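You operate a simulated robot arm through the tools that you are given. There is no shell and no other tool.

Carry out the task below with a simulated robot arm. There is one attempt and no reset: what you move stays moved.

## Task
Warm the grey ring on the white warmer at 50 degrees.
Fine: lay it on the plate and leave it there; when the green lamp lights, switch off and turn the dial back to 20.

It is judged by the outcome, as a careful person would: the job done as asked, and still so three seconds after it is handed in. It fails if anything else is knocked over, pushed out of place, dropped, spilled or broken.

## Robot
A 6-joint arm with a two-finger gripper, fixed in place. Base frame: the origin is on the floor under the middle of its stand, x ahead of it, y to its left, z up; the work surface is at about z = 800. Readings come in mm, rad, newtons and seconds.
With the tool pointing down near the work surface it reaches from about 100 to 700 mm from the base axis. Its first joint turns from -1.152 to 1.152 rad. Payload 2.45 kg.
The tool frame sits at the grasp point between the pads (the TCP): z along the fingers, y along the line on which they close. The tips reach 30 mm beyond it. The gripper opens to 106 mm; its body begins 79 mm behind the TCP.
Orientation is that of the tool frame in the base frame, as a unit quaternion [x, y, z, w]. With the fingers straight down and closing along the base's y, the tool's x points along the base's -x, its y along +y and its z along -z.

## Interface
- The arm moves only by the tool servo_tool. Its argument "moves" is a list of rows, each an object (a shift or turn left out is 0, a gripper value left out holds the last) with "translation": the shift along the base's x, y, z in mm, a list of three; "angular": the turn, a rotation vector about the base's x, y, z in rad, a list of three; "jaw": the gripper command, from -1 (fully open) to 1 (shut), values between in proportion. In form: [{"translation": [x, y, z], "angular": [wx, wy, wz], "jaw": jaw}, ...]. A call has 1 to 20 rows; each row shifts and turns the commanded pose from where the row before left it. Each row takes 0.2 s and may step no farther than 50 mm and 0.15 rad from the row before; otherwise, or with a gripper value out of range, the whole call is refused. Where a pose cannot be reached the arm comes as near as it can. A force on the tool above 40 N (or 10 N above the force at the start of the call, whichever is more), or a blocked arm, ends the call early, and 0.2 s more pass. The fingers move at their own pace (about 153 mm/s each) and stop on an object; they squeeze with about 27 N. The grip force told is the motor's: it shows also when the fingers shut on nothing. Time passes only in rows, and 0.2 s behind the last, so rows that do not move let the fingers close. It gives the time, the measured TCP pose, the force on the tool (base axes), the opening and the grip force at its end, in the units of the frame above (readings bear some noise), with the torque about the TCP (base axes, N m) and any sound that the robot's microphone picked up.
- Cameras (640 x 400 px; columns grow to the right, rows downward): "scene" is fixed at [43.5, 409.6, 1393.3]; the picture's right is [-0.78, -0.63, 0.00], its down [-0.41, 0.51, -0.75] and it looks along [0.47, -0.59, -0.66] (base axes); focal length 263 px, centre (320, 200). "wrist" rides on the gripper at [76, -2, -106] in the tool frame; the picture's right is [0.02, 1.00, 0.00], its down [-0.78, 0.02, -0.62] and it looks along [-0.62, 0.01, 0.78] (tool axes); focal length 247 px, centre (320, 200). There is no depth. A picture from a camera that has moved, and an enlarged one, comes with that camera's place and axes in the base frame and with its lens. The place of the scene camera against the robot may be out by one fixed shift of up to 12 mm in any direction.
- snapshot(camera): a new picture of that camera. No time passes.
- inspect(camera, box): a new picture of the part [left, top, right, bottom] of that camera's present view, enlarged. No time passes.
- hand_in(): hands the job in; it is judged then, once.

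Places have to be worked out from the pictures, the camera data and where the tool is seen. Open the gripper and draw the arm clear of the work before you hand the job in, unless the task says otherwise.

The tools are called after "Call:" by a JSON object that holds its "method" and its "body". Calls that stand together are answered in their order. servo_tool: Moves the arm, as the interface text tells. Its arguments: {"type":"object","properties":{"moves":{"type":"array","items":{"type":"object","properties":{"translation":{"type":"array","items":{"type":"number"}},"angular":{"type":"array","items":{"type":"number"}},"jaw":{"type":"number"}}}}},"required":["moves"]} The other tools are called the same way: snapshot (camera) takes a picture; inspect (camera, box) takes an enlarged picture of a part of a camera's view; hand_in () hands the job in.

At the start:

```text
time: 0.0
eef_pos: [331.7, 76.7, 1145.9]
tool_rot: [0.001, 1.0, 0.0, 0.0]
ft_force: [0.3, 0.2, 0.0]
moment: [-0.02, -0.01, 0.0]
width: 106.0
finger_force: 0.0
```

scene: 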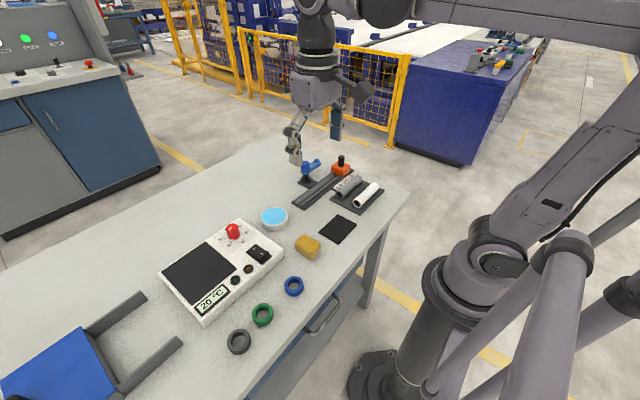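
wrist: 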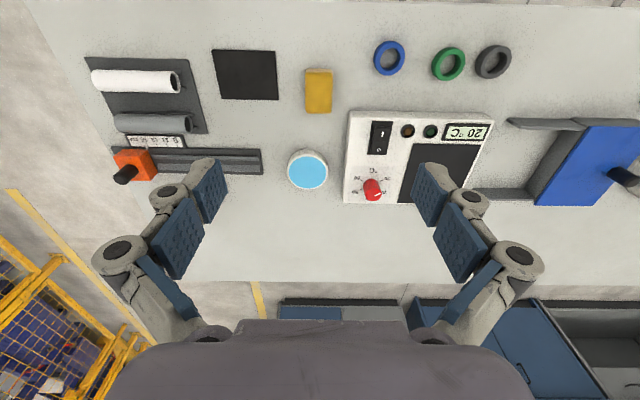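

I'll begin by looking closely at the warmer's controls and the rings from both cameras.

Call:
{"method": "inspect", "body": {"camera": "wrist", "box": [330, 20, 530, 220]}}

Call:
{"method": "inspect", "body": {"camera": "scene", "box": [140, 200, 320, 360]}}

```text
2.00 times, centred on (430, 120) of wrist
camera zoom: at [256.7, 74.7, 1251.2], right [-0.02, 1.0, 0.0], down [0.78, 0.02, 0.62], along [0.62, 0.01, -0.78], focal length 494 px, centre (100, 360)
```

zoom: 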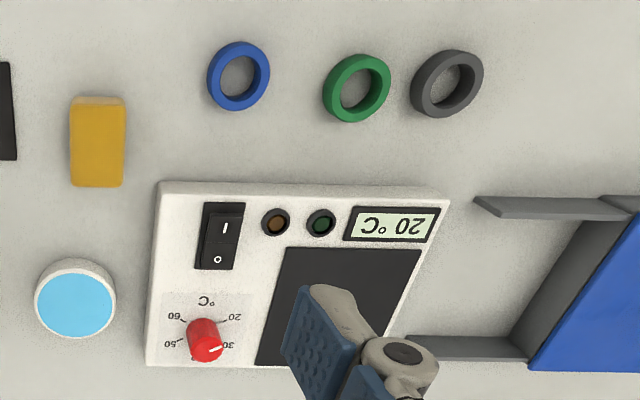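

```text
2.50 times, centred on (230, 280) of scene
camera zoom: at [43.5, 409.6, 1393.3], right [-0.78, -0.63, 0.0], down [-0.41, 0.51, -0.75], along [0.47, -0.59, -0.66], focal length 658 px, centre (545, 0)
```

zoom: 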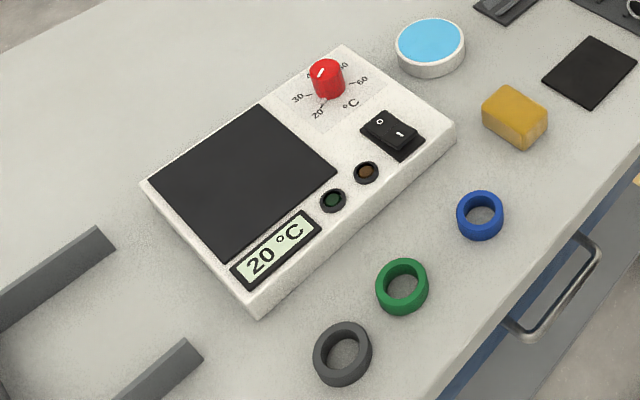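

The dial, rocker switch, lamps and display are visible, with the grey ring at roughly (324, 355) and the knob near (540, 182). I'll move the gripper (open) above the warmer for a close wrist view of the dial.

Call:
{"method": "servo_tool", "body": {"moves": [{"translation": [20, 25, -28], "jaw": -1}, {"translation": [20, 25, -28]}, {"translation": [20, 25, -28]}, {"translation": [20, 25, -28]}, {"translation": [20, 25, -28]}, {"translation": [0, 0, 0]}]}}

Call:
{"method": "snapshot", "body": {"camera": "wrist"}}

```text
time: 1.4
eef_pos: [431.8, 203.5, 1007.2]
tool_rot: [-0.001, 1.0, -0.001, 0.0]
ft_force: [0.0, -0.3, 0.6]
moment: [0.01, -0.03, -0.02]
width: 106.2
finger_force: 0.2
```

```text
taken
camera wrist: at [356.1, 202.0, 1112.1], right [-0.02, 1.0, 0.0], down [0.78, 0.02, 0.62], along [0.62, 0.01, -0.78], focal length 247 px, centre (320, 200)
```

wrist: 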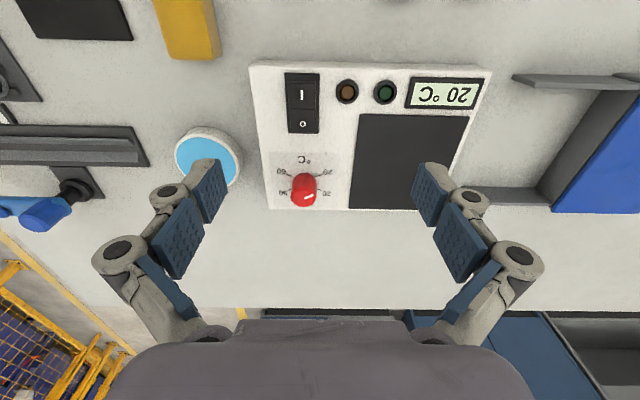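

Call:
{"method": "inspect", "body": {"camera": "wrist", "box": [255, 140, 355, 220]}}

Call:
{"method": "inspect", "body": {"camera": "wrist", "box": [240, 50, 500, 220]}}

Call:
{"method": "inspect", "body": {"camera": "scene", "box": [205, 210, 265, 255]}}

```text
5.00 times, centred on (305, 180) of wrist
camera zoom: at [356.1, 202.0, 1112.1], right [-0.02, 1.0, 0.0], down [0.78, 0.02, 0.62], along [0.62, 0.01, -0.78], focal length 1235 px, centre (395, 300)
```

zoom: 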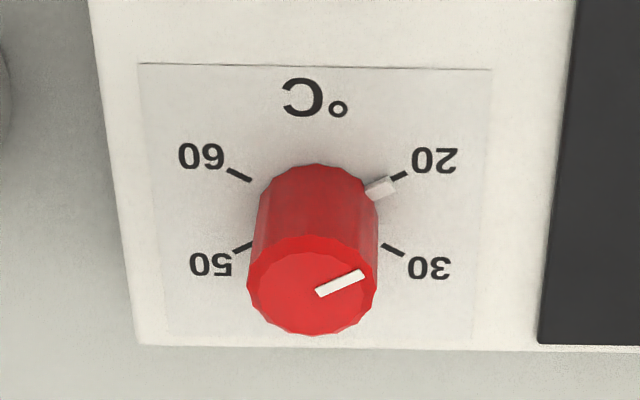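

```text
2.35 times, centred on (370, 135) of wrist
camera zoom: at [356.1, 202.0, 1112.1], right [-0.02, 1.0, 0.0], down [0.78, 0.02, 0.62], along [0.62, 0.01, -0.78], focal length 581 px, centre (202, 353)
```

zoom: 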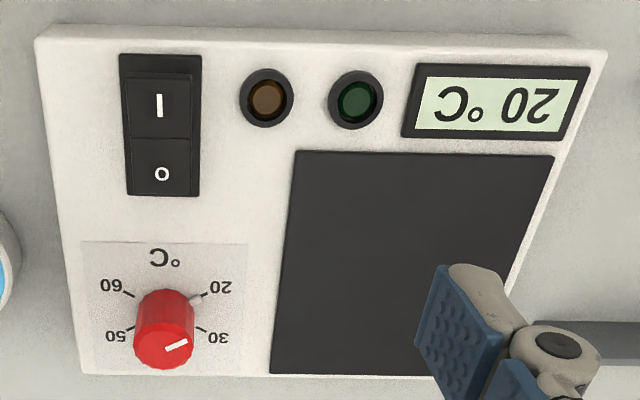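

```text
8.89 times, centred on (235, 232) of scene
camera zoom: at [43.5, 409.6, 1393.3], right [-0.78, -0.63, 0.0], down [-0.41, 0.51, -0.75], along [0.47, -0.59, -0.66], focal length 2338 px, centre (1076, -89)
```

zoom: 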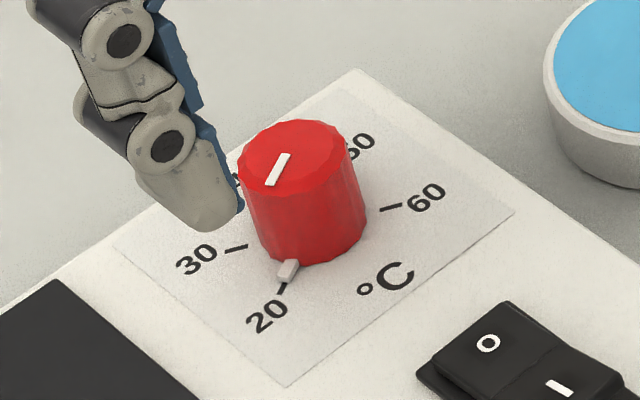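

The dial's nub and pointer sit at 20; ticks are 60° apart, so 50 is 180° clockwise (seen from above). I estimate the knob centre at (548, 184) with its top at z≈865 and the panel at z≈833. I'll move above it, turning the tool +90° with the jaws partly open.

Call:
{"method": "servo_tool", "body": {"moves": [{"translation": [10.5, -1.8, -6], "angular": [0, 0, 0.1428], "jaw": -0.13}, {"translation": [10.5, -1.8, -6], "angular": [0, 0, 0.1428]}, {"translation": [10.5, -1.8, -6], "angular": [0, 0, 0.1428]}, {"translation": [10.5, -1.8, -6], "angular": [0, 0, 0.1428]}, {"translation": [10.5, -1.8, -6], "angular": [0, 0, 0.1428]}, {"translation": [10.5, -1.8, -6], "angular": [0, 0, 0.1428]}, {"translation": [10.5, -1.8, -6], "angular": [0, 0, 0.1428]}, {"translation": [10.5, -1.8, -6], "angular": [0, 0, 0.1428]}, {"translation": [10.5, -1.8, -6], "angular": [0, 0, 0.1428]}, {"translation": [10.5, -1.8, -6], "angular": [0, 0, 0.1428]}, {"translation": [11.2, -1.5, -6], "angular": [0, 0, 0.1428]}, {"translation": [0, 0, 0]}]}}

Call:
{"method": "snapshot", "body": {"camera": "wrist"}}

Call:
{"method": "snapshot", "body": {"camera": "scene"}}

```text
time: 4.0
eef_pos: [549.1, 181.9, 940.7]
tool_rot: [0.707, -0.707, 0.0, -0.001]
ft_force: [0.0, -0.5, 0.6]
moment: [0.01, 0.02, 0.02]
width: 59.8
finger_force: 0.2
```

```text
taken
camera wrist: at [551.6, 106.3, 1046.4], right [-1.0, -0.02, 0.0], down [-0.02, 0.78, 0.62], along [-0.01, 0.62, -0.78], focal length 247 px, centre (320, 200)
```

wrist: 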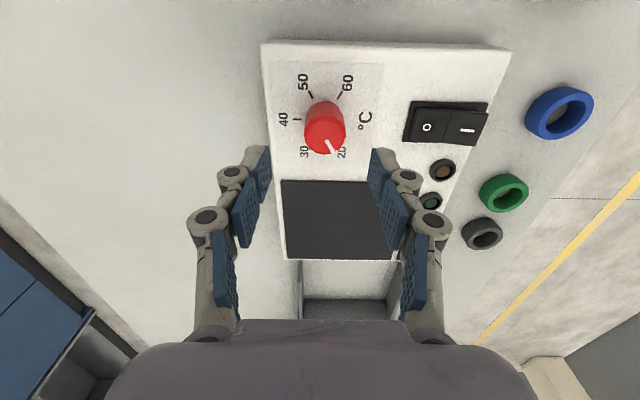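

```text
taken
```

scene: 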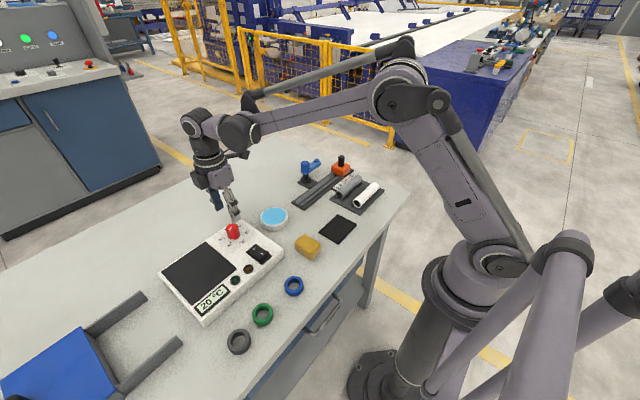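

Yaw +90° is reached and the TCP is nearly over the knob. I'll zoom in to refine the knob's position and top height.

Call:
{"method": "inspect", "body": {"camera": "wrist", "box": [270, 60, 390, 180]}}

Call:
{"method": "inspect", "body": {"camera": "scene", "box": [195, 180, 285, 260]}}

```text
3.33 times, centred on (330, 120) of wrist
camera zoom: at [551.6, 106.3, 1046.4], right [-1.0, -0.02, 0.0], down [-0.02, 0.78, 0.62], along [-0.01, 0.62, -0.78], focal length 823 px, centre (287, 467)
```

zoom: 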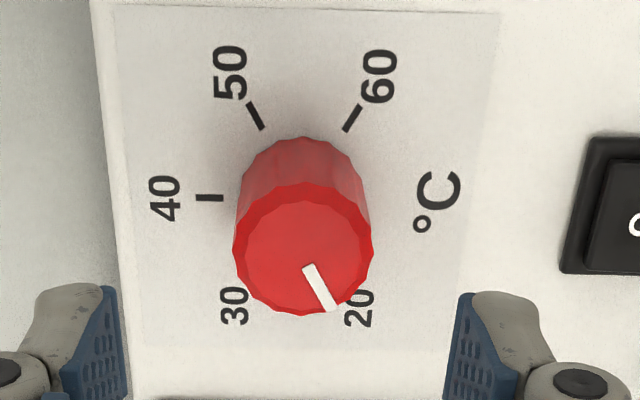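

```text
5.00 times, centred on (240, 220) of scene
camera zoom: at [43.6, 409.6, 1393.3], right [-0.78, -0.63, 0.0], down [-0.41, 0.51, -0.75], along [0.47, -0.59, -0.66], focal length 1315 px, centre (720, 100)
```

zoom: 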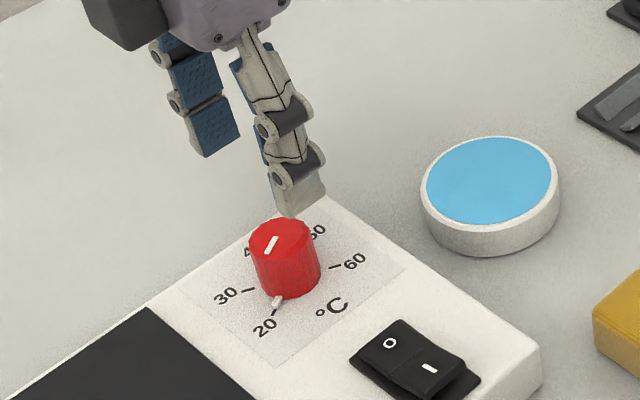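

Refined knob axis ≈ (547, 184.5), top z ≈ 867. I'll shift slightly and descend so the fingertips straddle the knob just above the nub.

Call:
{"method": "servo_tool", "body": {"moves": [{"translation": [-1.8, 2.2, -10]}, {"translation": [0, 0, -14]}, {"translation": [0, 0, -14]}, {"translation": [0, 0, -14]}, {"translation": [0, 0, -8]}, {"translation": [0, 0, -6]}, {"translation": [0, 0, 0]}]}}

Call:
{"method": "snapshot", "body": {"camera": "wrist"}}

Call:
{"method": "inspect", "body": {"camera": "scene", "box": [195, 180, 285, 260]}}

```text
time: 5.6
eef_pos: [547.5, 185.5, 872.4]
tool_rot: [-0.707, 0.707, 0.0, 0.0]
ft_force: [0.0, -0.1, -1.1]
moment: [-0.05, 0.01, 0.01]
width: 59.8
finger_force: 0.1
```

```text
taken
camera wrist: at [550.6, 108.3, 978.5], right [-1.0, -0.02, 0.0], down [-0.02, 0.78, 0.62], along [-0.01, 0.62, -0.78], focal length 247 px, centre (320, 200)
```

wrist: 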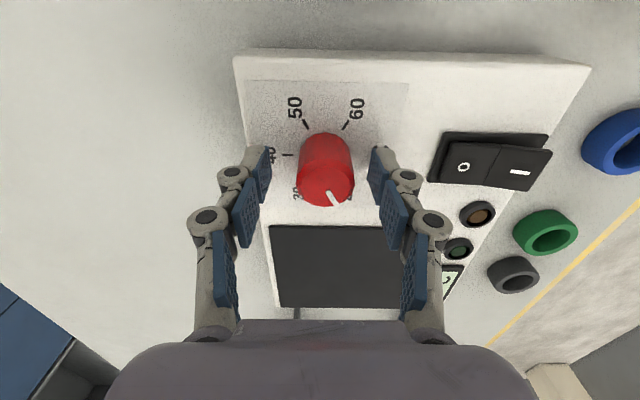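

```text
5.00 times, centred on (240, 220) of scene
camera zoom: at [43.5, 409.6, 1393.3], right [-0.78, -0.63, 0.0], down [-0.41, 0.51, -0.75], along [0.47, -0.59, -0.66], focal length 1315 px, centre (720, 100)
```

zoom: 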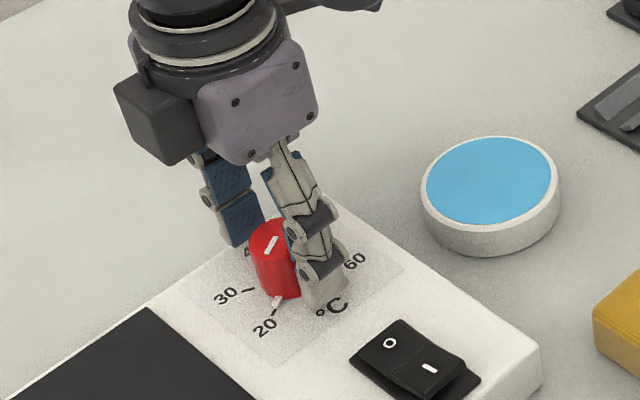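

The fingers straddle the knob with clearance above the panel. I'll nudge 1.5 mm and close the jaws on the knob.

Call:
{"method": "servo_tool", "body": {"moves": [{"translation": [-1.5, 0, 0]}, {"jaw": 1}, {"translation": [0, 0, 0]}, {"translation": [0, 0, 0]}]}}

Call:
{"method": "inspect", "body": {"camera": "wrist", "box": [220, 80, 420, 280]}}

```text
time: 6.6
eef_pos: [544.7, 183.8, 873.0]
tool_rot: [0.707, -0.707, 0.0, 0.0]
ft_force: [-9.6, -1.1, 3.7]
moment: [0.04, 0.29, -0.04]
width: 31.2
finger_force: 44.9
```

```text
2.00 times, centred on (320, 180) of wrist
camera zoom: at [548.0, 108.0, 978.9], right [-1.0, -0.02, 0.0], down [-0.02, 0.78, 0.62], along [-0.01, 0.62, -0.78], focal length 494 px, centre (320, 240)
```

zoom: 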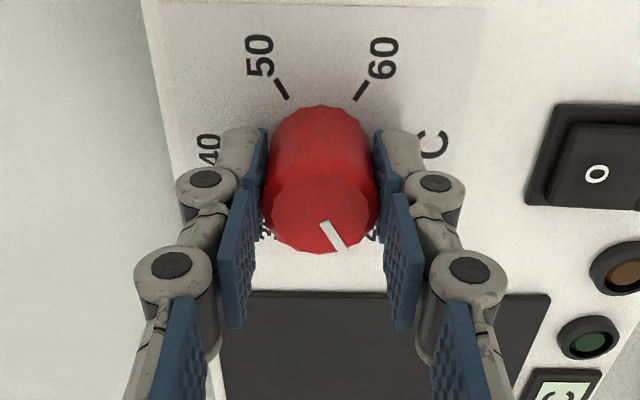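

The knob is gripped (31 mm), with a ~10 N sideways load along x. I'll nudge to centre the grip on the knob's axis and read the force.

Call:
{"method": "servo_tool", "body": {"moves": [{"translation": [-0.7, 0, 0]}, {"translation": [0, 0, 0]}]}}

```text
time: 7.2
eef_pos: [545.6, 184.7, 873.1]
tool_rot: [-0.707, 0.707, 0.0, 0.0]
ft_force: [-2.9, 4.5, 2.9]
moment: [-0.61, 0.18, -0.04]
width: 31.1
finger_force: 45.2
```

Load is nearly balanced. Now I'll start turning clockwise, first about 30°, and check the response.

Call:
{"method": "servo_tool", "body": {"moves": [{"translation": [-0.2, 0, 0], "angular": [0, 0, -0.1]}, {"angular": [0, 0, -0.1]}, {"angular": [0, 0, -0.1]}, {"angular": [0, 0, -0.1]}, {"angular": [0, 0, -0.1236]}, {"translation": [0, 0, 0]}]}}

Call:
{"method": "inspect", "body": {"camera": "wrist", "box": [220, 80, 420, 280]}}

```text
time: 8.6
eef_pos: [544.7, 183.9, 872.1]
tool_rot: [-0.499, 0.867, 0.001, 0.0]
ft_force: [6.5, 7.6, -2.9]
moment: [0.34, -0.41, -0.05]
width: 31.1
finger_force: 45.0
```

```text
2.00 times, centred on (320, 180) of wrist
camera zoom: at [508.5, 117.4, 978.7], right [-0.88, 0.48, 0.0], down [0.38, 0.68, 0.62], along [0.3, 0.55, -0.78], focal length 494 px, centre (320, 240)
```

zoom: 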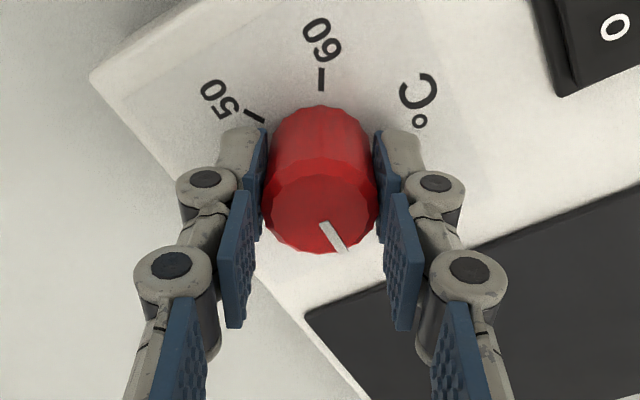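

The knob follows the gripper with no slip (30° turned). Continuing another 75° clockwise.

Call:
{"method": "servo_tool", "body": {"moves": [{"angular": [0, 0, -0.1309]}, {"angular": [0, 0, -0.1309]}, {"angular": [0, 0, -0.1309]}, {"angular": [0, 0, -0.1309]}, {"angular": [0, 0, -0.1309]}, {"angular": [0, 0, -0.1309]}, {"angular": [0, 0, -0.1309]}, {"angular": [0, 0, -0.1309]}, {"angular": [0, 0, -0.1309]}, {"angular": [0, 0, -0.1309]}, {"translation": [0, 0, 0]}]}}

Call:
{"method": "inspect", "body": {"camera": "wrist", "box": [220, 80, 420, 280]}}

```text
time: 11.0
eef_pos: [545.0, 184.7, 873.1]
tool_rot: [0.131, 0.991, 0.002, 0.001]
ft_force: [7.7, 20.2, -1.1]
moment: [0.45, 0.02, 0.01]
width: 31.2
finger_force: 44.7
```

```text
2.00 times, centred on (320, 180) of wrist
camera zoom: at [470.9, 203.0, 978.9], right [0.24, 0.97, 0.0], down [0.76, -0.19, 0.62], along [0.6, -0.15, -0.78], focal length 494 px, centre (320, 240)
```

zoom: 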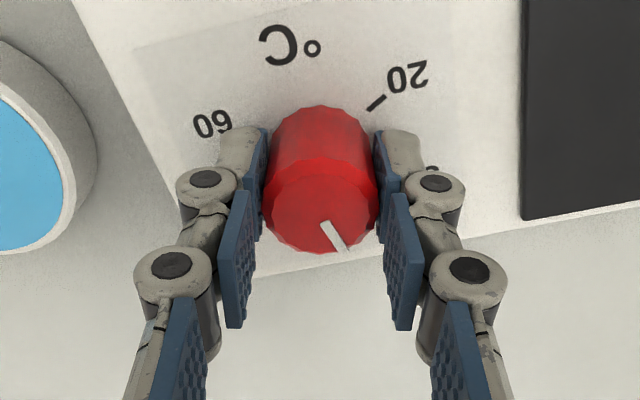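

The dial is now at 105° turned; the 20 N y-load says the knob axis is a bit toward +y. I'll relieve that with a small shift and carry on the remaining 75°.

Call:
{"method": "servo_tool", "body": {"moves": [{"translation": [0.6, 1.6, 0]}, {"translation": [0, 0, 0]}, {"angular": [0, 0, -0.1309]}, {"angular": [0, 0, -0.1309]}, {"angular": [0, 0, -0.1309]}, {"angular": [0, 0, -0.1309]}, {"angular": [0, 0, -0.1309]}, {"translation": [0, 0, 0]}]}}

```text
time: 12.8
eef_pos: [545.4, 185.3, 873.5]
tool_rot: [0.444, 0.896, -0.001, 0.0]
ft_force: [-2.8, 5.3, 11.0]
moment: [0.81, 0.78, 0.02]
width: 31.2
finger_force: 45.0
```

Forces are low and yaw is at about −52.5° as expected. Turning the last 37.5°.

Call:
{"method": "servo_tool", "body": {"moves": [{"angular": [0, 0, -0.1309]}, {"angular": [0, 0, -0.1309]}, {"angular": [0, 0, -0.1309]}, {"angular": [0, 0, -0.1309]}, {"angular": [0, 0, -0.1309]}, {"translation": [0, 0, 0]}]}}

Call:
{"method": "snapshot", "body": {"camera": "wrist"}}

Call:
{"method": "inspect", "body": {"camera": "scene", "box": [155, 190, 285, 325]}}

```text
time: 14.2
eef_pos: [545.1, 186.8, 873.2]
tool_rot: [0.708, 0.706, 0.001, 0.0]
ft_force: [3.3, 9.4, -0.1]
moment: [-0.55, -0.14, 0.0]
width: 31.3
finger_force: 45.2
```

```text
taken
camera wrist: at [544.3, 262.2, 978.9], right [1.0, 0.02, 0.0], down [0.01, -0.78, 0.62], along [0.01, -0.62, -0.78], focal length 247 px, centre (320, 200)
```

wrist: 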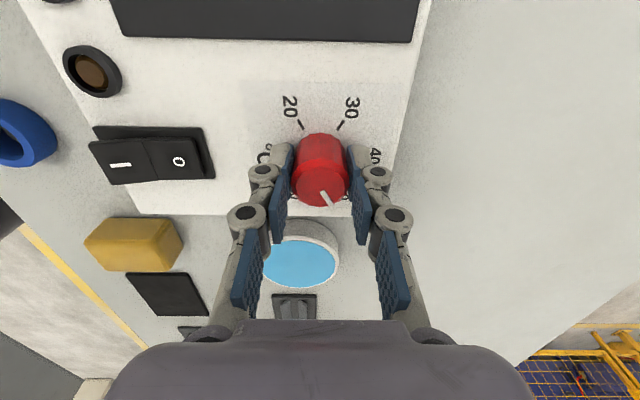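

```text
2.96 times, centred on (220, 258) of scene
camera zoom: at [43.6, 409.9, 1393.2], right [-0.78, -0.63, 0.0], down [-0.41, 0.51, -0.75], along [0.47, -0.59, -0.66], focal length 779 px, centre (616, 30)
```

zoom: 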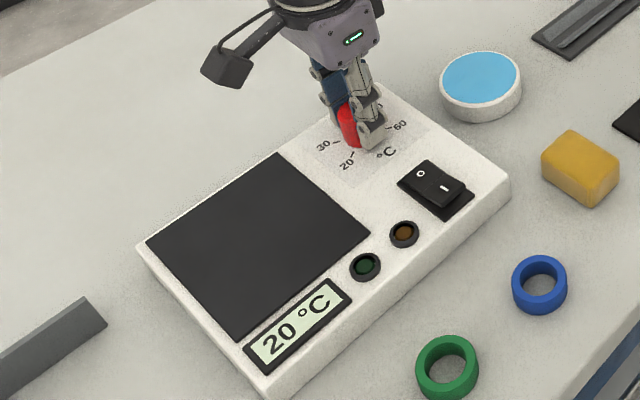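

The dial should now read 50. I'll release (to about 60 mm), rise straight up, and rotate back while checking the pointer.

Call:
{"method": "servo_tool", "body": {"moves": [{"jaw": -0.13}, {"translation": [0, 0, 0]}, {"translation": [0, 0, 0]}, {"translation": [0, 0, 15]}, {"translation": [0, 0, 20]}, {"translation": [0, 0, 25]}, {"translation": [0, 0, 25]}, {"translation": [0, 0, 0]}]}}

Call:
{"method": "snapshot", "body": {"camera": "wrist"}}

Call:
{"method": "inspect", "body": {"camera": "scene", "box": [195, 200, 285, 260]}}

```text
time: 16.0
eef_pos: [544.6, 187.1, 958.4]
tool_rot: [0.707, 0.707, 0.0, 0.0]
ft_force: [0.6, -0.2, 0.0]
moment: [0.01, 0.02, -0.01]
width: 59.9
finger_force: 0.0
```

```text
taken
camera wrist: at [544.2, 263.4, 1063.8], right [1.0, 0.02, 0.0], down [0.02, -0.78, 0.62], along [0.01, -0.62, -0.78], focal length 247 px, centre (320, 200)
```

wrist: 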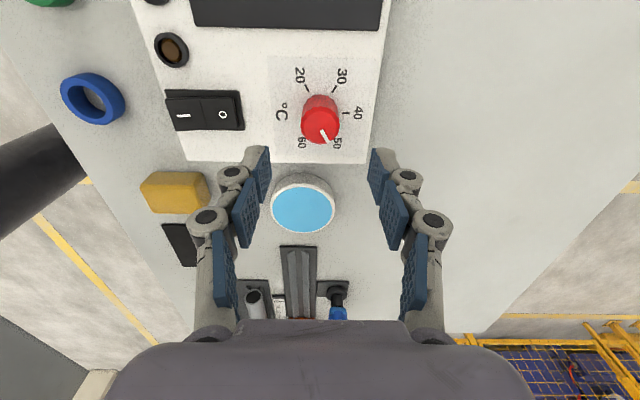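

```text
6.67 times, centred on (240, 230) of scene
camera zoom: at [43.5, 409.6, 1393.3], right [-0.78, -0.63, 0.0], down [-0.41, 0.51, -0.75], along [0.47, -0.59, -0.66], focal length 1753 px, centre (853, 0)
```

zoom: 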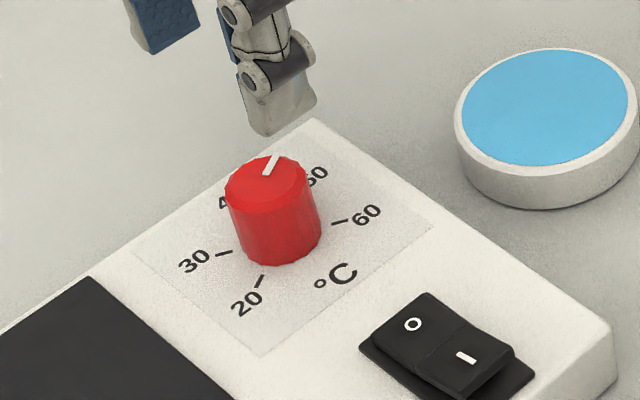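

Call:
{"method": "inspect", "body": {"camera": "wrist", "box": [265, 55, 385, 175]}}

```text
3.33 times, centred on (325, 115) of wrist
camera zoom: at [544.2, 263.4, 1063.8], right [1.0, 0.02, 0.0], down [0.02, -0.78, 0.62], along [0.01, -0.62, -0.78], focal length 823 px, centre (303, 483)
```

zoom: 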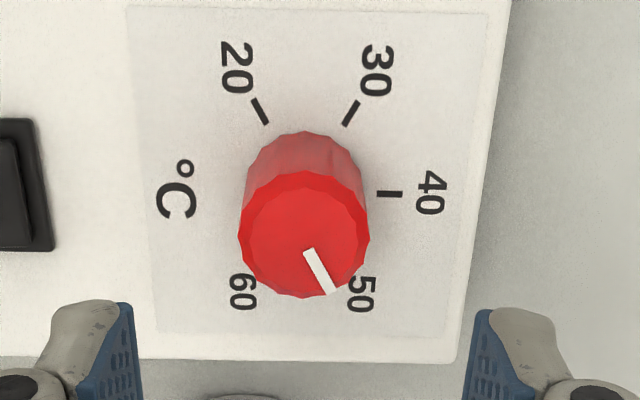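

The pointer reads 50 (within a degree or two). Next, I'll rotate back and travel at safe height to above the grey ring with jaws wide open.

Call:
{"method": "servo_tool", "body": {"moves": [{"translation": [-11, 8, 2], "angular": [0, 0, 0.15]}, {"translation": [-11, 8, 2], "angular": [0, 0, 0.15]}, {"translation": [-11, 8, 2], "angular": [0, 0, 0.15]}, {"translation": [-11, 8, 2], "angular": [0, 0, 0.15]}, {"translation": [-11, 8, 2], "angular": [0, 0, 0.15]}, {"translation": [-11, 8, 0], "angular": [0, 0, 0.15]}, {"translation": [-11, 8, 0], "angular": [0, 0, 0.15]}, {"translation": [-11, 8, 0], "angular": [0, 0, 0.15]}, {"translation": [-11, 8, 0], "angular": [0, 0, 0.15]}, {"translation": [-11, 8, 0], "angular": [0, 0, 0.15]}, {"translation": [-11, 8, 0], "angular": [0, 0, 0.15]}, {"translation": [-11, 8, 0], "angular": [0, 0, 0.15]}, {"translation": [-11, 8, 0], "angular": [0, 0, 0.15]}, {"translation": [-11, 8, 0], "angular": [0, 0, 0.15]}, {"translation": [-11, 8, 0], "angular": [0, 0, 0.15]}, {"translation": [-11, 8, 0], "angular": [0, 0, 0.15]}, {"translation": [-11, 8, 0], "angular": [0, 0, 0.15]}, {"translation": [-11, 8, 0], "angular": [0, 0, 0.15]}, {"translation": [-11, 8, 0], "angular": [0, 0, 0.15]}, {"translation": [-11, 8, 0], "angular": [0, 0, 0.15], "jaw": -0.6}]}}

Call:
{"method": "servo_tool", "body": {"moves": [{"angular": [0, 0, 0.1416]}, {"translation": [0, 0, 0]}]}}

Call:
{"method": "snapshot", "body": {"camera": "wrist"}}

Call:
{"method": "snapshot", "body": {"camera": "scene"}}

```text
time: 20.2
eef_pos: [322.9, 344.9, 967.8]
tool_rot: [-0.655, 0.755, 0.0, 0.0]
ft_force: [0.3, 0.8, 0.0]
moment: [0.0, -0.02, -0.03]
width: 84.6
finger_force: 0.1
```

```text
time: 20.8
eef_pos: [323.6, 345.7, 968.6]
tool_rot: [-0.707, 0.707, 0.0, 0.001]
ft_force: [-0.7, 0.1, -0.1]
moment: [0.01, 0.01, 0.0]
width: 84.7
finger_force: 0.0
```

```text
taken
camera wrist: at [325.7, 269.1, 1073.9], right [-1.0, -0.02, 0.0], down [-0.02, 0.78, 0.62], along [-0.01, 0.62, -0.78], focal length 247 px, centre (320, 200)
```

wrist: 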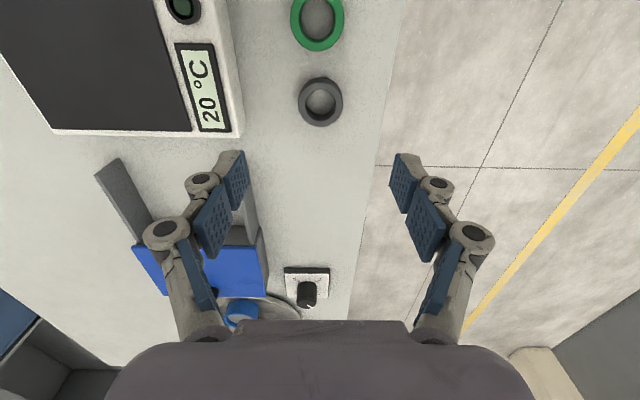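

```text
taken
```

scene: 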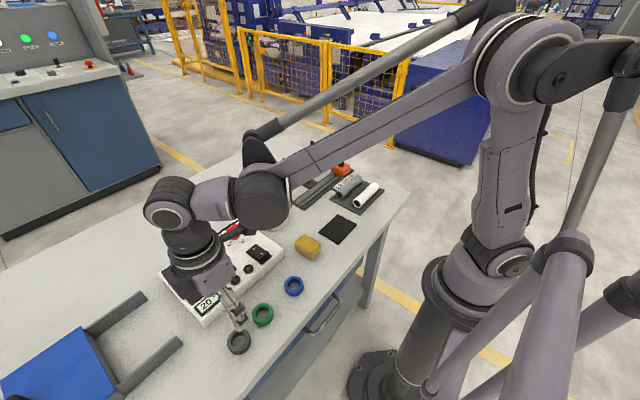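

The grey ring lies between the finger planes, ahead in the view. I'll zoom to measure it.

Call:
{"method": "inspect", "body": {"camera": "wrist", "box": [270, 60, 370, 140]}}

Call:
{"method": "inspect", "body": {"camera": "scene", "box": [215, 285, 295, 365]}}

```text
5.00 times, centred on (320, 100) of wrist
camera zoom: at [325.7, 269.1, 1073.9], right [-1.0, -0.02, 0.0], down [-0.02, 0.78, 0.62], along [-0.01, 0.62, -0.78], focal length 1235 px, centre (320, 700)
```

zoom: 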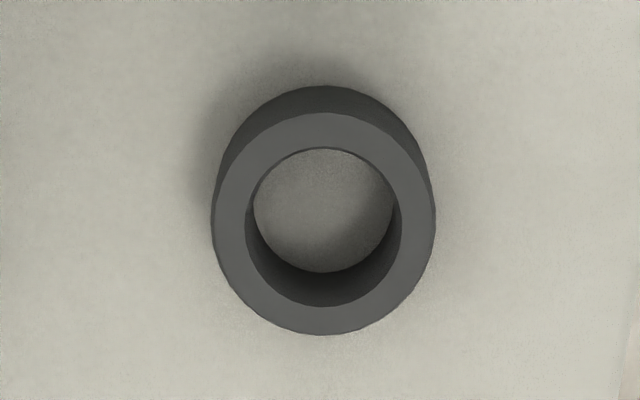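

```text
5.00 times, centred on (255, 325) of scene
camera zoom: at [43.5, 409.6, 1393.3], right [-0.78, -0.63, 0.0], down [-0.41, 0.51, -0.75], along [0.47, -0.59, -0.66], focal length 1315 px, centre (645, -425)
```

zoom: 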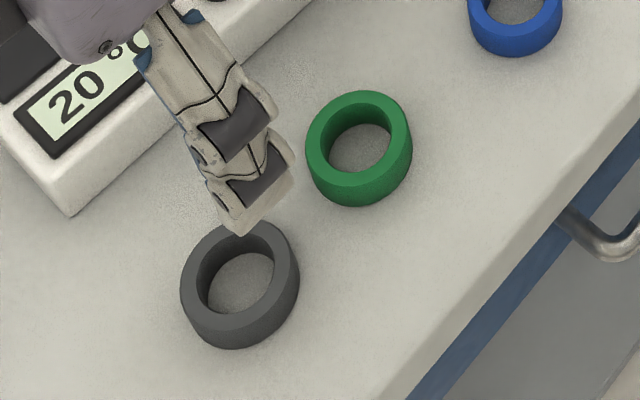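

Ring centre ≈ (324.5, 349), OD ≈ 45 mm, height ≈ 20 mm. I'll narrow the jaws to 70 mm, centre over the ring and descend to about z = 837 (tips ~7 mm above the table).

Call:
{"method": "servo_tool", "body": {"moves": [{"translation": [0.3, 3, -20], "jaw": -0.32}, {"translation": [0, 0, -25]}, {"translation": [0, 0, -25]}, {"translation": [0, 0, -25]}, {"translation": [0, 0, -15]}, {"translation": [0, 0, -10]}, {"translation": [0, 0, 0]}]}}

Call:
{"method": "snapshot", "body": {"camera": "wrist"}}

Call:
{"method": "inspect", "body": {"camera": "scene", "box": [195, 265, 295, 365]}}

```text
time: 22.4
eef_pos: [326.2, 347.7, 851.2]
tool_rot: [-0.707, 0.708, 0.0, 0.0]
ft_force: [0.7, -0.2, -0.5]
moment: [0.0, 0.02, 0.0]
width: 69.9
finger_force: 0.1
```

```text
taken
camera wrist: at [328.4, 272.1, 955.9], right [-1.0, -0.02, 0.0], down [-0.01, 0.78, 0.62], along [-0.01, 0.62, -0.78], focal length 247 px, centre (320, 200)
```

wrist: 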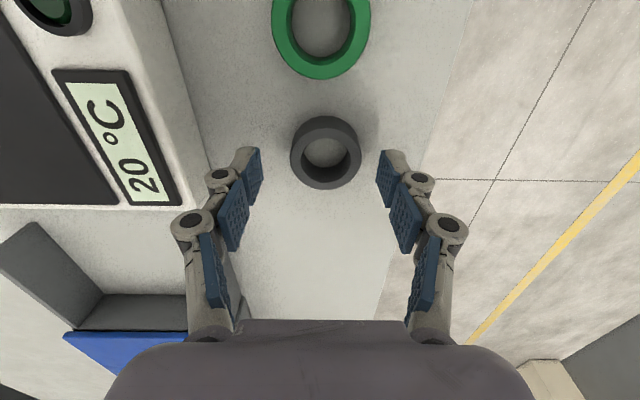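

```text
4.00 times, centred on (245, 315) of scene
camera zoom: at [43.5, 409.6, 1393.3], right [-0.78, -0.63, 0.0], down [-0.41, 0.51, -0.75], along [0.47, -0.59, -0.66], focal length 1052 px, centre (620, -260)
```

zoom: 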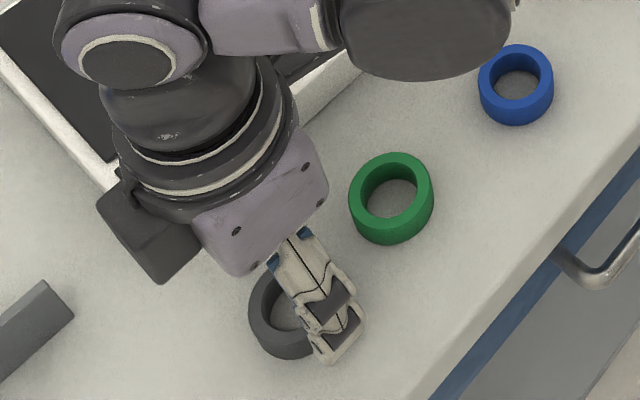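

I'll zoom in on the ring between the fingers to refine centering before the last few millimetres.

Call:
{"method": "inspect", "body": {"camera": "wrist", "box": [230, 90, 410, 220]}}

```text
3.08 times, centred on (320, 155) of wrist
camera zoom: at [328.4, 272.1, 955.9], right [-1.0, -0.02, 0.0], down [-0.01, 0.78, 0.62], along [-0.01, 0.62, -0.78], focal length 760 px, centre (320, 338)
```

zoom: 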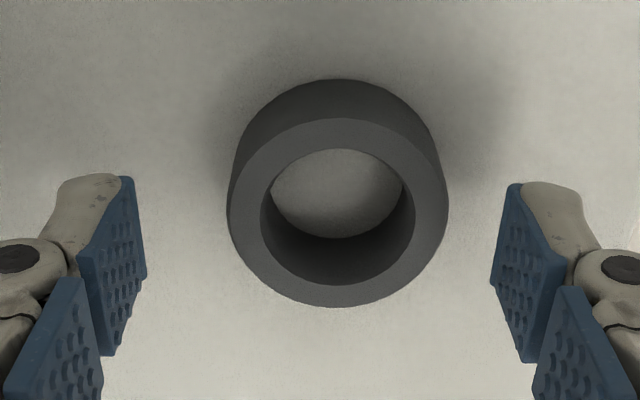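

The ring centre is at about (323.6, 347.3), so I'll shift −2.5 mm in x, drop 13 mm and close on it.

Call:
{"method": "servo_tool", "body": {"moves": [{"translation": [-2.5, -0.5, -5]}, {"translation": [0, 0, -8]}, {"translation": [0, 0, 0]}, {"jaw": 1}, {"translation": [0, 0, 0]}, {"translation": [0, 0, 0]}]}}

Call:
{"method": "inspect", "body": {"camera": "wrist", "box": [230, 90, 410, 220]}}

```text
time: 23.8
eef_pos: [322.8, 348.0, 837.0]
tool_rot: [-0.706, 0.708, 0.001, -0.001]
ft_force: [-4.5, -0.8, 5.7]
moment: [-0.04, 0.28, 0.01]
width: 43.5
finger_force: 27.3
```

```text
3.08 times, centred on (320, 155) of wrist
camera zoom: at [325.2, 271.7, 942.3], right [-1.0, -0.02, 0.0], down [-0.01, 0.78, 0.62], along [-0.01, 0.62, -0.78], focal length 760 px, centre (320, 338)
```

zoom: 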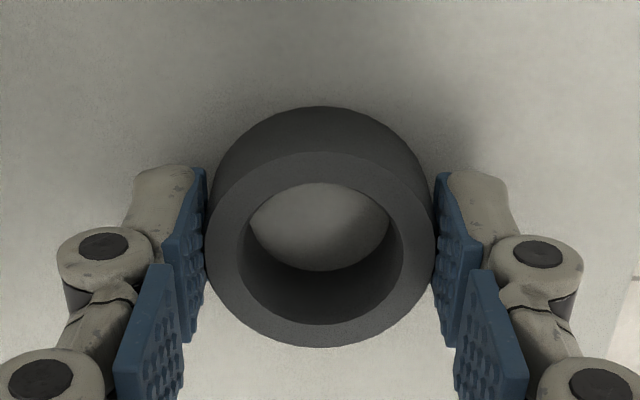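

The ring is gripped at 43.5 mm. I'll lift it straight up well clear and carry it over the plate.

Call:
{"method": "servo_tool", "body": {"moves": [{"translation": [0, 0, 10]}, {"translation": [0, 0, 25]}, {"translation": [0, 0, 35]}, {"translation": [0, 0, 35]}, {"translation": [0, 0, 10]}, {"translation": [33, -6, 0]}, {"translation": [33, -6, 0]}, {"translation": [33, -6, 0]}, {"translation": [33, -6, 0]}, {"translation": [33, -6, 0]}, {"translation": [33, -6, 0]}, {"translation": [0, 0, 0]}]}}

Call:
{"method": "snapshot", "body": {"camera": "wrist"}}

Call:
{"method": "snapshot", "body": {"camera": "scene"}}

```text
time: 26.4
eef_pos: [519.6, 311.9, 948.9]
tool_rot: [-0.706, 0.708, 0.001, 0.001]
ft_force: [-0.2, -0.2, -0.7]
moment: [0.01, -0.04, 0.03]
width: 43.7
finger_force: 26.8
```

```text
taken
camera wrist: at [522.9, 236.6, 1055.4], right [-1.0, -0.02, 0.0], down [-0.01, 0.78, 0.62], along [-0.01, 0.62, -0.78], focal length 247 px, centre (320, 200)
```

wrist: 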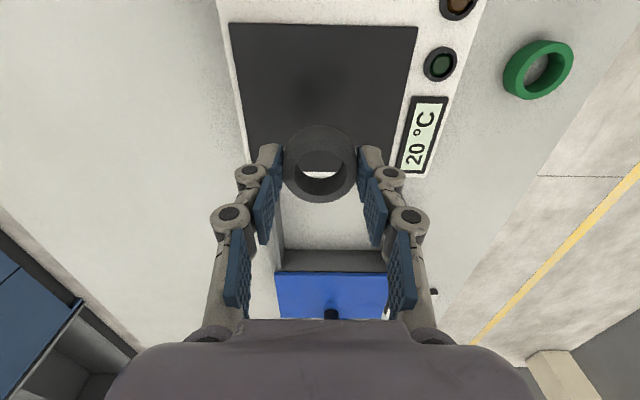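

```text
taken
```

scene: 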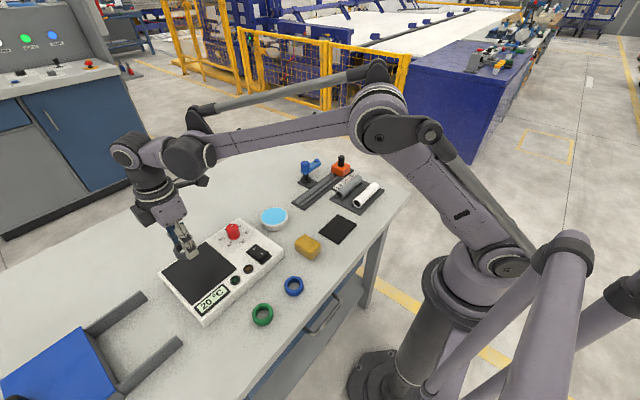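

The ring is directly above the plate's centre (≈519.5, 311). I'll lower to just above the plate (TCP ≈ 877).

Call:
{"method": "servo_tool", "body": {"moves": [{"translation": [0, 0, -25]}, {"translation": [0, 0, -25]}, {"translation": [0, 0, -14]}, {"translation": [0, 0, -8]}, {"translation": [0, 0, 0]}]}}

Call:
{"method": "inspect", "body": {"camera": "scene", "box": [145, 215, 265, 325]}}

Call:
{"method": "snapshot", "body": {"camera": "wrist"}}

```text
time: 27.6
eef_pos: [520.5, 312.3, 876.5]
tool_rot: [-0.706, 0.708, -0.001, 0.0]
ft_force: [-0.3, 0.4, -0.4]
moment: [0.01, -0.05, -0.03]
width: 43.8
finger_force: 27.5
```

```text
3.64 times, centred on (205, 270) of scene
camera zoom: at [43.5, 409.6, 1393.3], right [-0.78, -0.63, 0.0], down [-0.41, 0.51, -0.75], along [0.47, -0.59, -0.66], focal length 956 px, centre (738, -54)
```

zoom: 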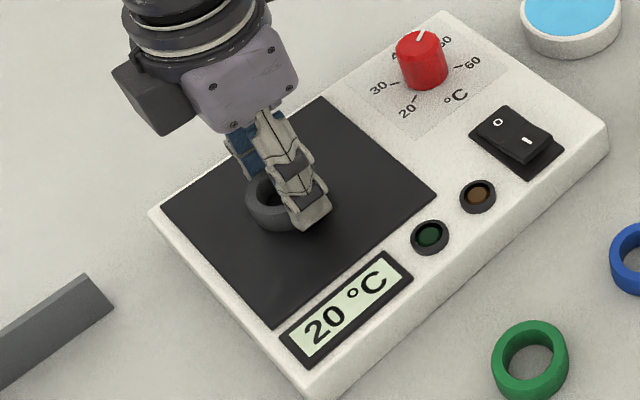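

```text
taken
camera wrist: at [522.6, 236.4, 982.5], right [-1.0, -0.02, 0.0], down [-0.01, 0.78, 0.62], along [-0.01, 0.62, -0.78], focal length 247 px, centre (320, 200)
```

wrist: 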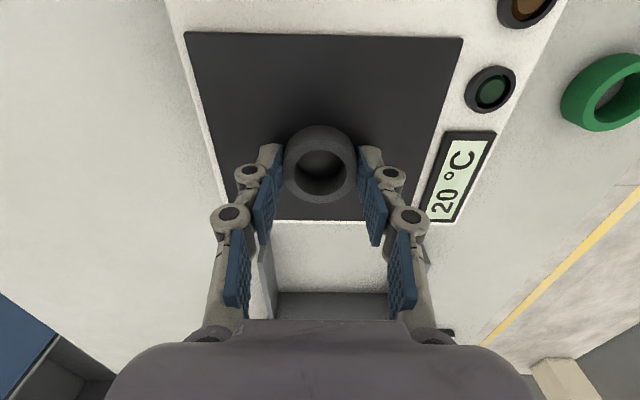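

The ring hangs just over the plate with no contact yet. I'll lower 3 mm in small steps watching the vertical force.

Call:
{"method": "servo_tool", "body": {"moves": [{"translation": [0, 0, -1]}, {"translation": [0, 0, -1]}, {"translation": [0, 0, -1]}, {"translation": [0, 0, 0]}]}}

```text
time: 28.6
eef_pos: [520.7, 312.6, 877.3]
tool_rot: [-0.707, 0.708, -0.001, 0.0]
ft_force: [-0.8, 0.6, 36.1]
moment: [0.05, 0.08, -0.02]
width: 43.9
finger_force: 26.7
```

Contact: 36 N up-force, so the ring rests on the plate. I'll back off 2.5 mm to ease the load.

Call:
{"method": "servo_tool", "body": {"moves": [{"translation": [0, 0, 2.3]}, {"translation": [0, 0, 0]}]}}

```text
time: 29.2
eef_pos: [521.3, 311.1, 876.9]
tool_rot: [-0.706, 0.708, 0.0, 0.001]
ft_force: [-0.2, 0.3, 0.1]
moment: [0.0, 0.04, 0.02]
width: 44.0
finger_force: 26.9
```

Load is zero; I'll lower 0.8 mm for light contact, then open the jaws to release the ring.

Call:
{"method": "servo_tool", "body": {"moves": [{"translation": [0, 0, -0.9]}, {"translation": [0, 0, 0]}, {"jaw": 0}, {"jaw": -0.3}, {"translation": [0, 0, 0]}]}}

Call:
{"method": "inspect", "body": {"camera": "wrist", "box": [230, 90, 410, 220]}}

```text
time: 30.4
eef_pos: [520.4, 311.7, 877.2]
tool_rot: [-0.707, 0.708, 0.0, 0.0]
ft_force: [-0.2, 0.8, -0.2]
moment: [-0.01, 0.0, -0.02]
width: 69.1
finger_force: 0.0
```

```text
3.08 times, centred on (320, 155) of wrist
camera zoom: at [523.4, 235.6, 982.4], right [-1.0, -0.02, 0.0], down [-0.01, 0.78, 0.62], along [-0.01, 0.62, -0.78], focal length 760 px, centre (320, 338)
```

zoom: 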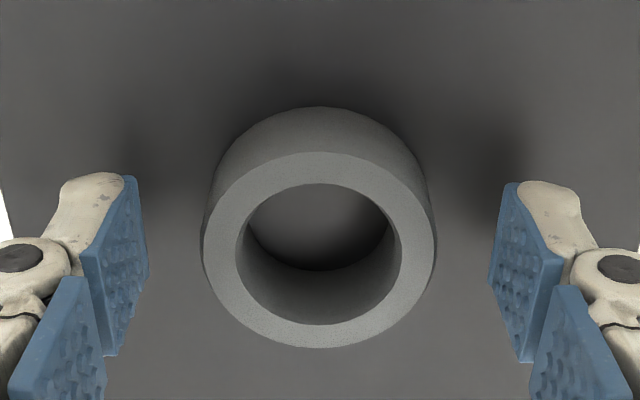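

The ring sits on the plate. I'll rise straight up, then travel to above the switch, turning the tool back to yaw 0 and closing the jaws for pressing.

Call:
{"method": "servo_tool", "body": {"moves": [{"translation": [0, 0, 15]}, {"translation": [0, 0, 25]}, {"translation": [0, 0, 40]}, {"translation": [-8.1, -11.7, 0], "angular": [0, 0, -0.1428]}, {"translation": [-8.1, -11.7, 0], "angular": [0, 0, -0.1428]}, {"translation": [-8.1, -11.7, 0], "angular": [0, 0, -0.1428]}, {"translation": [-8.1, -11.7, 0], "angular": [0, 0, -0.1428]}, {"translation": [-8.1, -11.7, 0], "angular": [0, 0, -0.1428]}, {"translation": [-8.1, -11.7, 0], "angular": [0, 0, -0.1428]}, {"translation": [-8.1, -11.7, 0], "angular": [0, 0, -0.1428]}, {"translation": [-8.1, -11.7, 0], "angular": [0, 0, -0.1428]}, {"translation": [-8.1, -11.7, 0], "angular": [0, 0, -0.1428]}, {"translation": [-8.1, -11.7, 0], "angular": [0, 0, -0.1428], "jaw": 1}, {"translation": [-8.5, -11.7, 0], "angular": [0, 0, -0.1428]}, {"translation": [0, 0, 0]}, {"translation": [0, 0, 0]}]}}

Call:
{"method": "snapshot", "body": {"camera": "wrist"}}

Call:
{"method": "snapshot", "body": {"camera": "scene"}}

```text
time: 33.8
eef_pos: [429.0, 181.4, 957.5]
tool_rot: [0.002, 1.0, 0.0, 0.0]
ft_force: [0.5, -0.9, -0.4]
moment: [0.0, -0.02, 0.02]
width: 0.1
finger_force: 27.0
```

```text
taken
camera wrist: at [354.2, 180.8, 1063.4], right [-0.02, 1.0, 0.0], down [0.78, 0.01, 0.62], along [0.62, 0.01, -0.78], focal length 247 px, centre (320, 200)
```

wrist: 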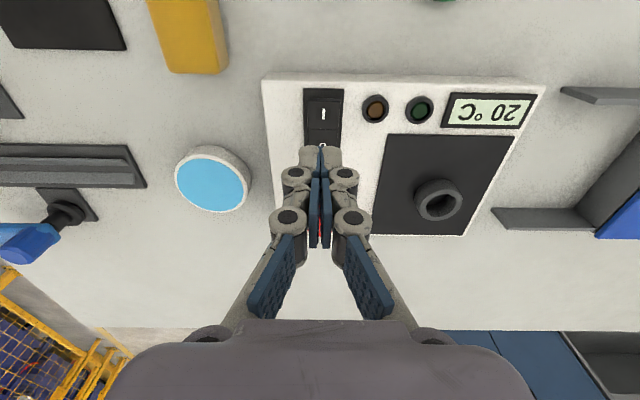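

```text
taken
```

scene: 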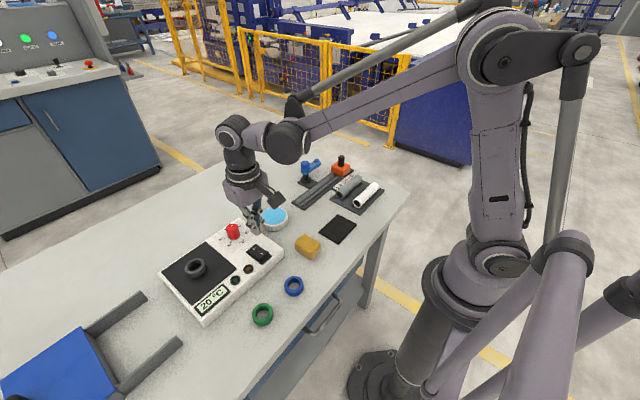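

Call:
{"method": "inspect", "body": {"camera": "wrist", "box": [270, 80, 370, 180]}}

Call:
{"method": "inspect", "body": {"camera": "scene", "box": [225, 215, 295, 275]}}

```text
4.00 times, centred on (320, 130) of wrist
camera zoom: at [354.2, 180.8, 1063.4], right [-0.02, 1.0, 0.0], down [0.78, 0.01, 0.62], along [0.62, 0.01, -0.78], focal length 988 px, centre (320, 480)
```

zoom: 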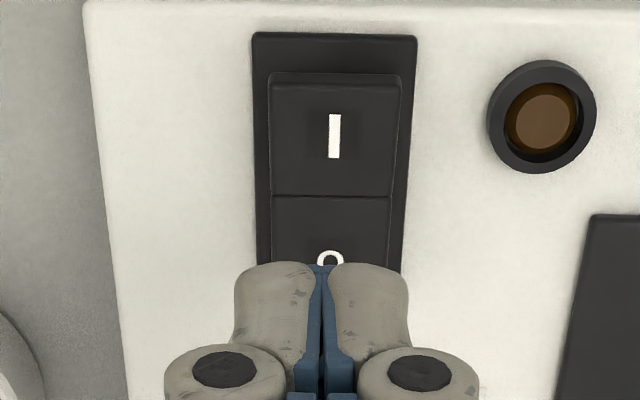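

```text
6.67 times, centred on (260, 245) of scene
camera zoom: at [43.5, 409.6, 1393.3], right [-0.78, -0.63, 0.0], down [-0.41, 0.51, -0.75], along [0.47, -0.59, -0.66], focal length 1753 px, centre (720, -100)
```

zoom: 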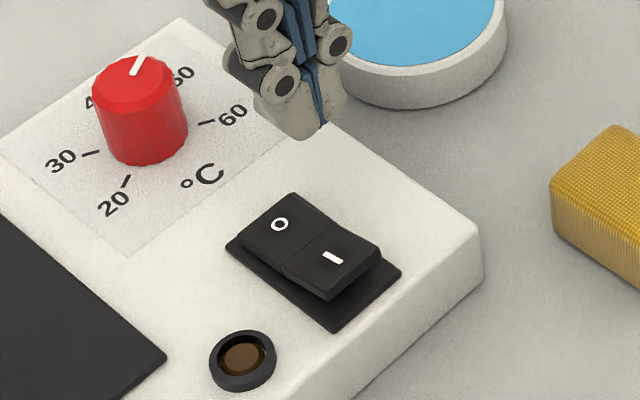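

The "I" half of the rocker is raised (off), centred near (428, 185). I'll shift over it and descend to a few mm above, then check.

Call:
{"method": "servo_tool", "body": {"moves": [{"translation": [-2.5, 2.8, -20]}, {"translation": [0, 0, -20]}, {"translation": [0, 0, -15]}, {"translation": [0, 0, -10]}, {"translation": [0, 0, 0]}]}}

Call:
{"method": "snapshot", "body": {"camera": "wrist"}}

Call:
{"method": "inspect", "body": {"camera": "scene", "box": [215, 215, 305, 285]}}

```text
time: 35.0
eef_pos: [426.4, 185.1, 892.9]
tool_rot: [0.001, 1.0, -0.001, 0.0]
ft_force: [0.1, -0.2, -1.0]
moment: [-0.04, 0.0, 0.01]
width: 0.1
finger_force: 27.1
```

```text
taken
camera wrist: at [352.3, 184.4, 997.9], right [-0.02, 1.0, 0.0], down [0.78, 0.02, 0.62], along [0.62, 0.01, -0.78], focal length 247 px, centre (320, 200)
```

wrist: 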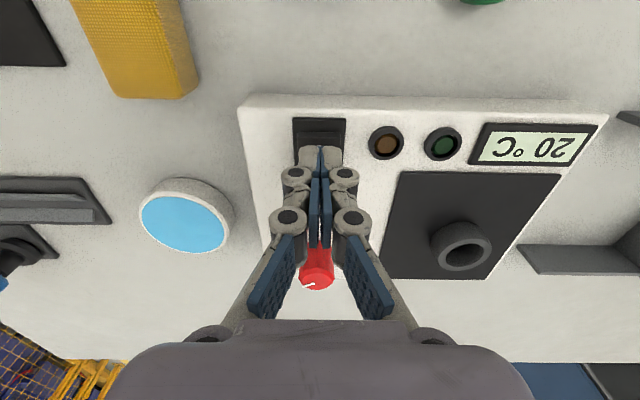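

```text
5.71 times, centred on (260, 250) of scene
camera zoom: at [43.5, 409.6, 1393.3], right [-0.78, -0.63, 0.0], down [-0.41, 0.51, -0.75], along [0.47, -0.59, -0.66], focal length 1503 px, centre (663, -86)
```

zoom: 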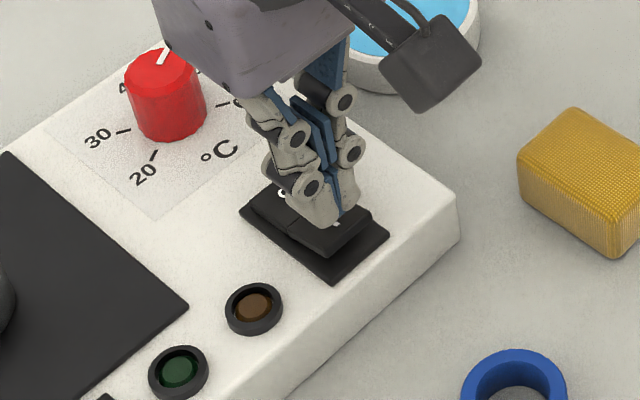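

The fingertips are right over the "I" half. I'll press down gently in 2 mm steps.

Call:
{"method": "servo_tool", "body": {"moves": [{"translation": [0, 0, -2]}, {"translation": [0, 0, -2]}, {"translation": [0, 0, -2]}, {"translation": [0, 0, -2]}, {"translation": [0, 0, -2]}, {"translation": [0, 0, 0]}]}}

Call:
{"method": "inspect", "body": {"camera": "scene", "box": [145, 215, 305, 325]}}

```text
time: 36.4
eef_pos: [428.9, 185.2, 882.5]
tool_rot: [0.001, 1.0, 0.0, 0.001]
ft_force: [-0.8, -1.3, -0.3]
moment: [0.0, 0.05, -0.01]
width: 0.1
finger_force: 27.0
```

```text
3.64 times, centred on (225, 270) of scene
camera zoom: at [43.5, 409.6, 1393.3], right [-0.78, -0.63, 0.0], down [-0.41, 0.51, -0.75], along [0.47, -0.59, -0.66], focal length 956 px, centre (666, -54)
```

zoom: 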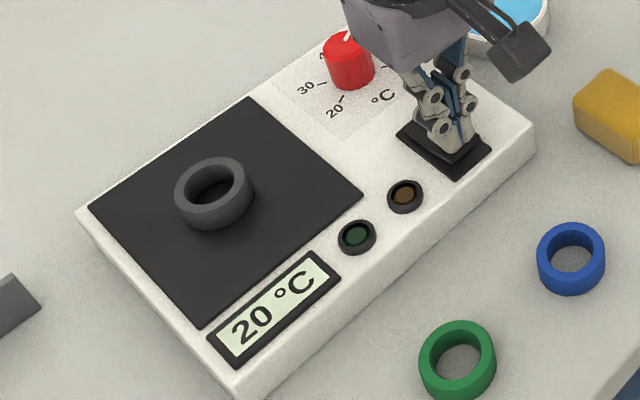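

No contact yet (force ~0). Continuing down in 1.5 mm steps.

Call:
{"method": "servo_tool", "body": {"moves": [{"translation": [0, 0, -1.5]}, {"translation": [0, 0, -1.5]}, {"translation": [0, 0, -1.5]}, {"translation": [0, 0, 0]}]}}

Call:
{"method": "inspect", "body": {"camera": "scene", "box": [145, 215, 305, 325]}}

```text
time: 37.4
eef_pos: [427.4, 185.8, 876.5]
tool_rot: [0.0, 1.0, -0.001, 0.0]
ft_force: [0.6, 0.3, 0.0]
moment: [-0.01, 0.03, -0.01]
width: 5.7
finger_force: 28.7
```

```text
3.64 times, centred on (225, 270) of scene
camera zoom: at [43.5, 409.6, 1393.3], right [-0.78, -0.63, 0.0], down [-0.41, 0.51, -0.75], along [0.47, -0.59, -0.66], focal length 956 px, centre (666, -54)
```

zoom: 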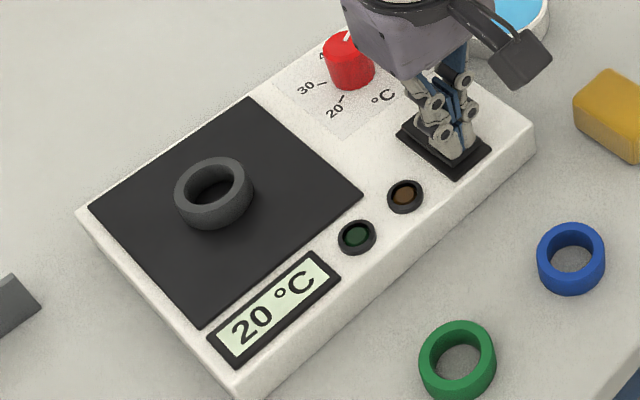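

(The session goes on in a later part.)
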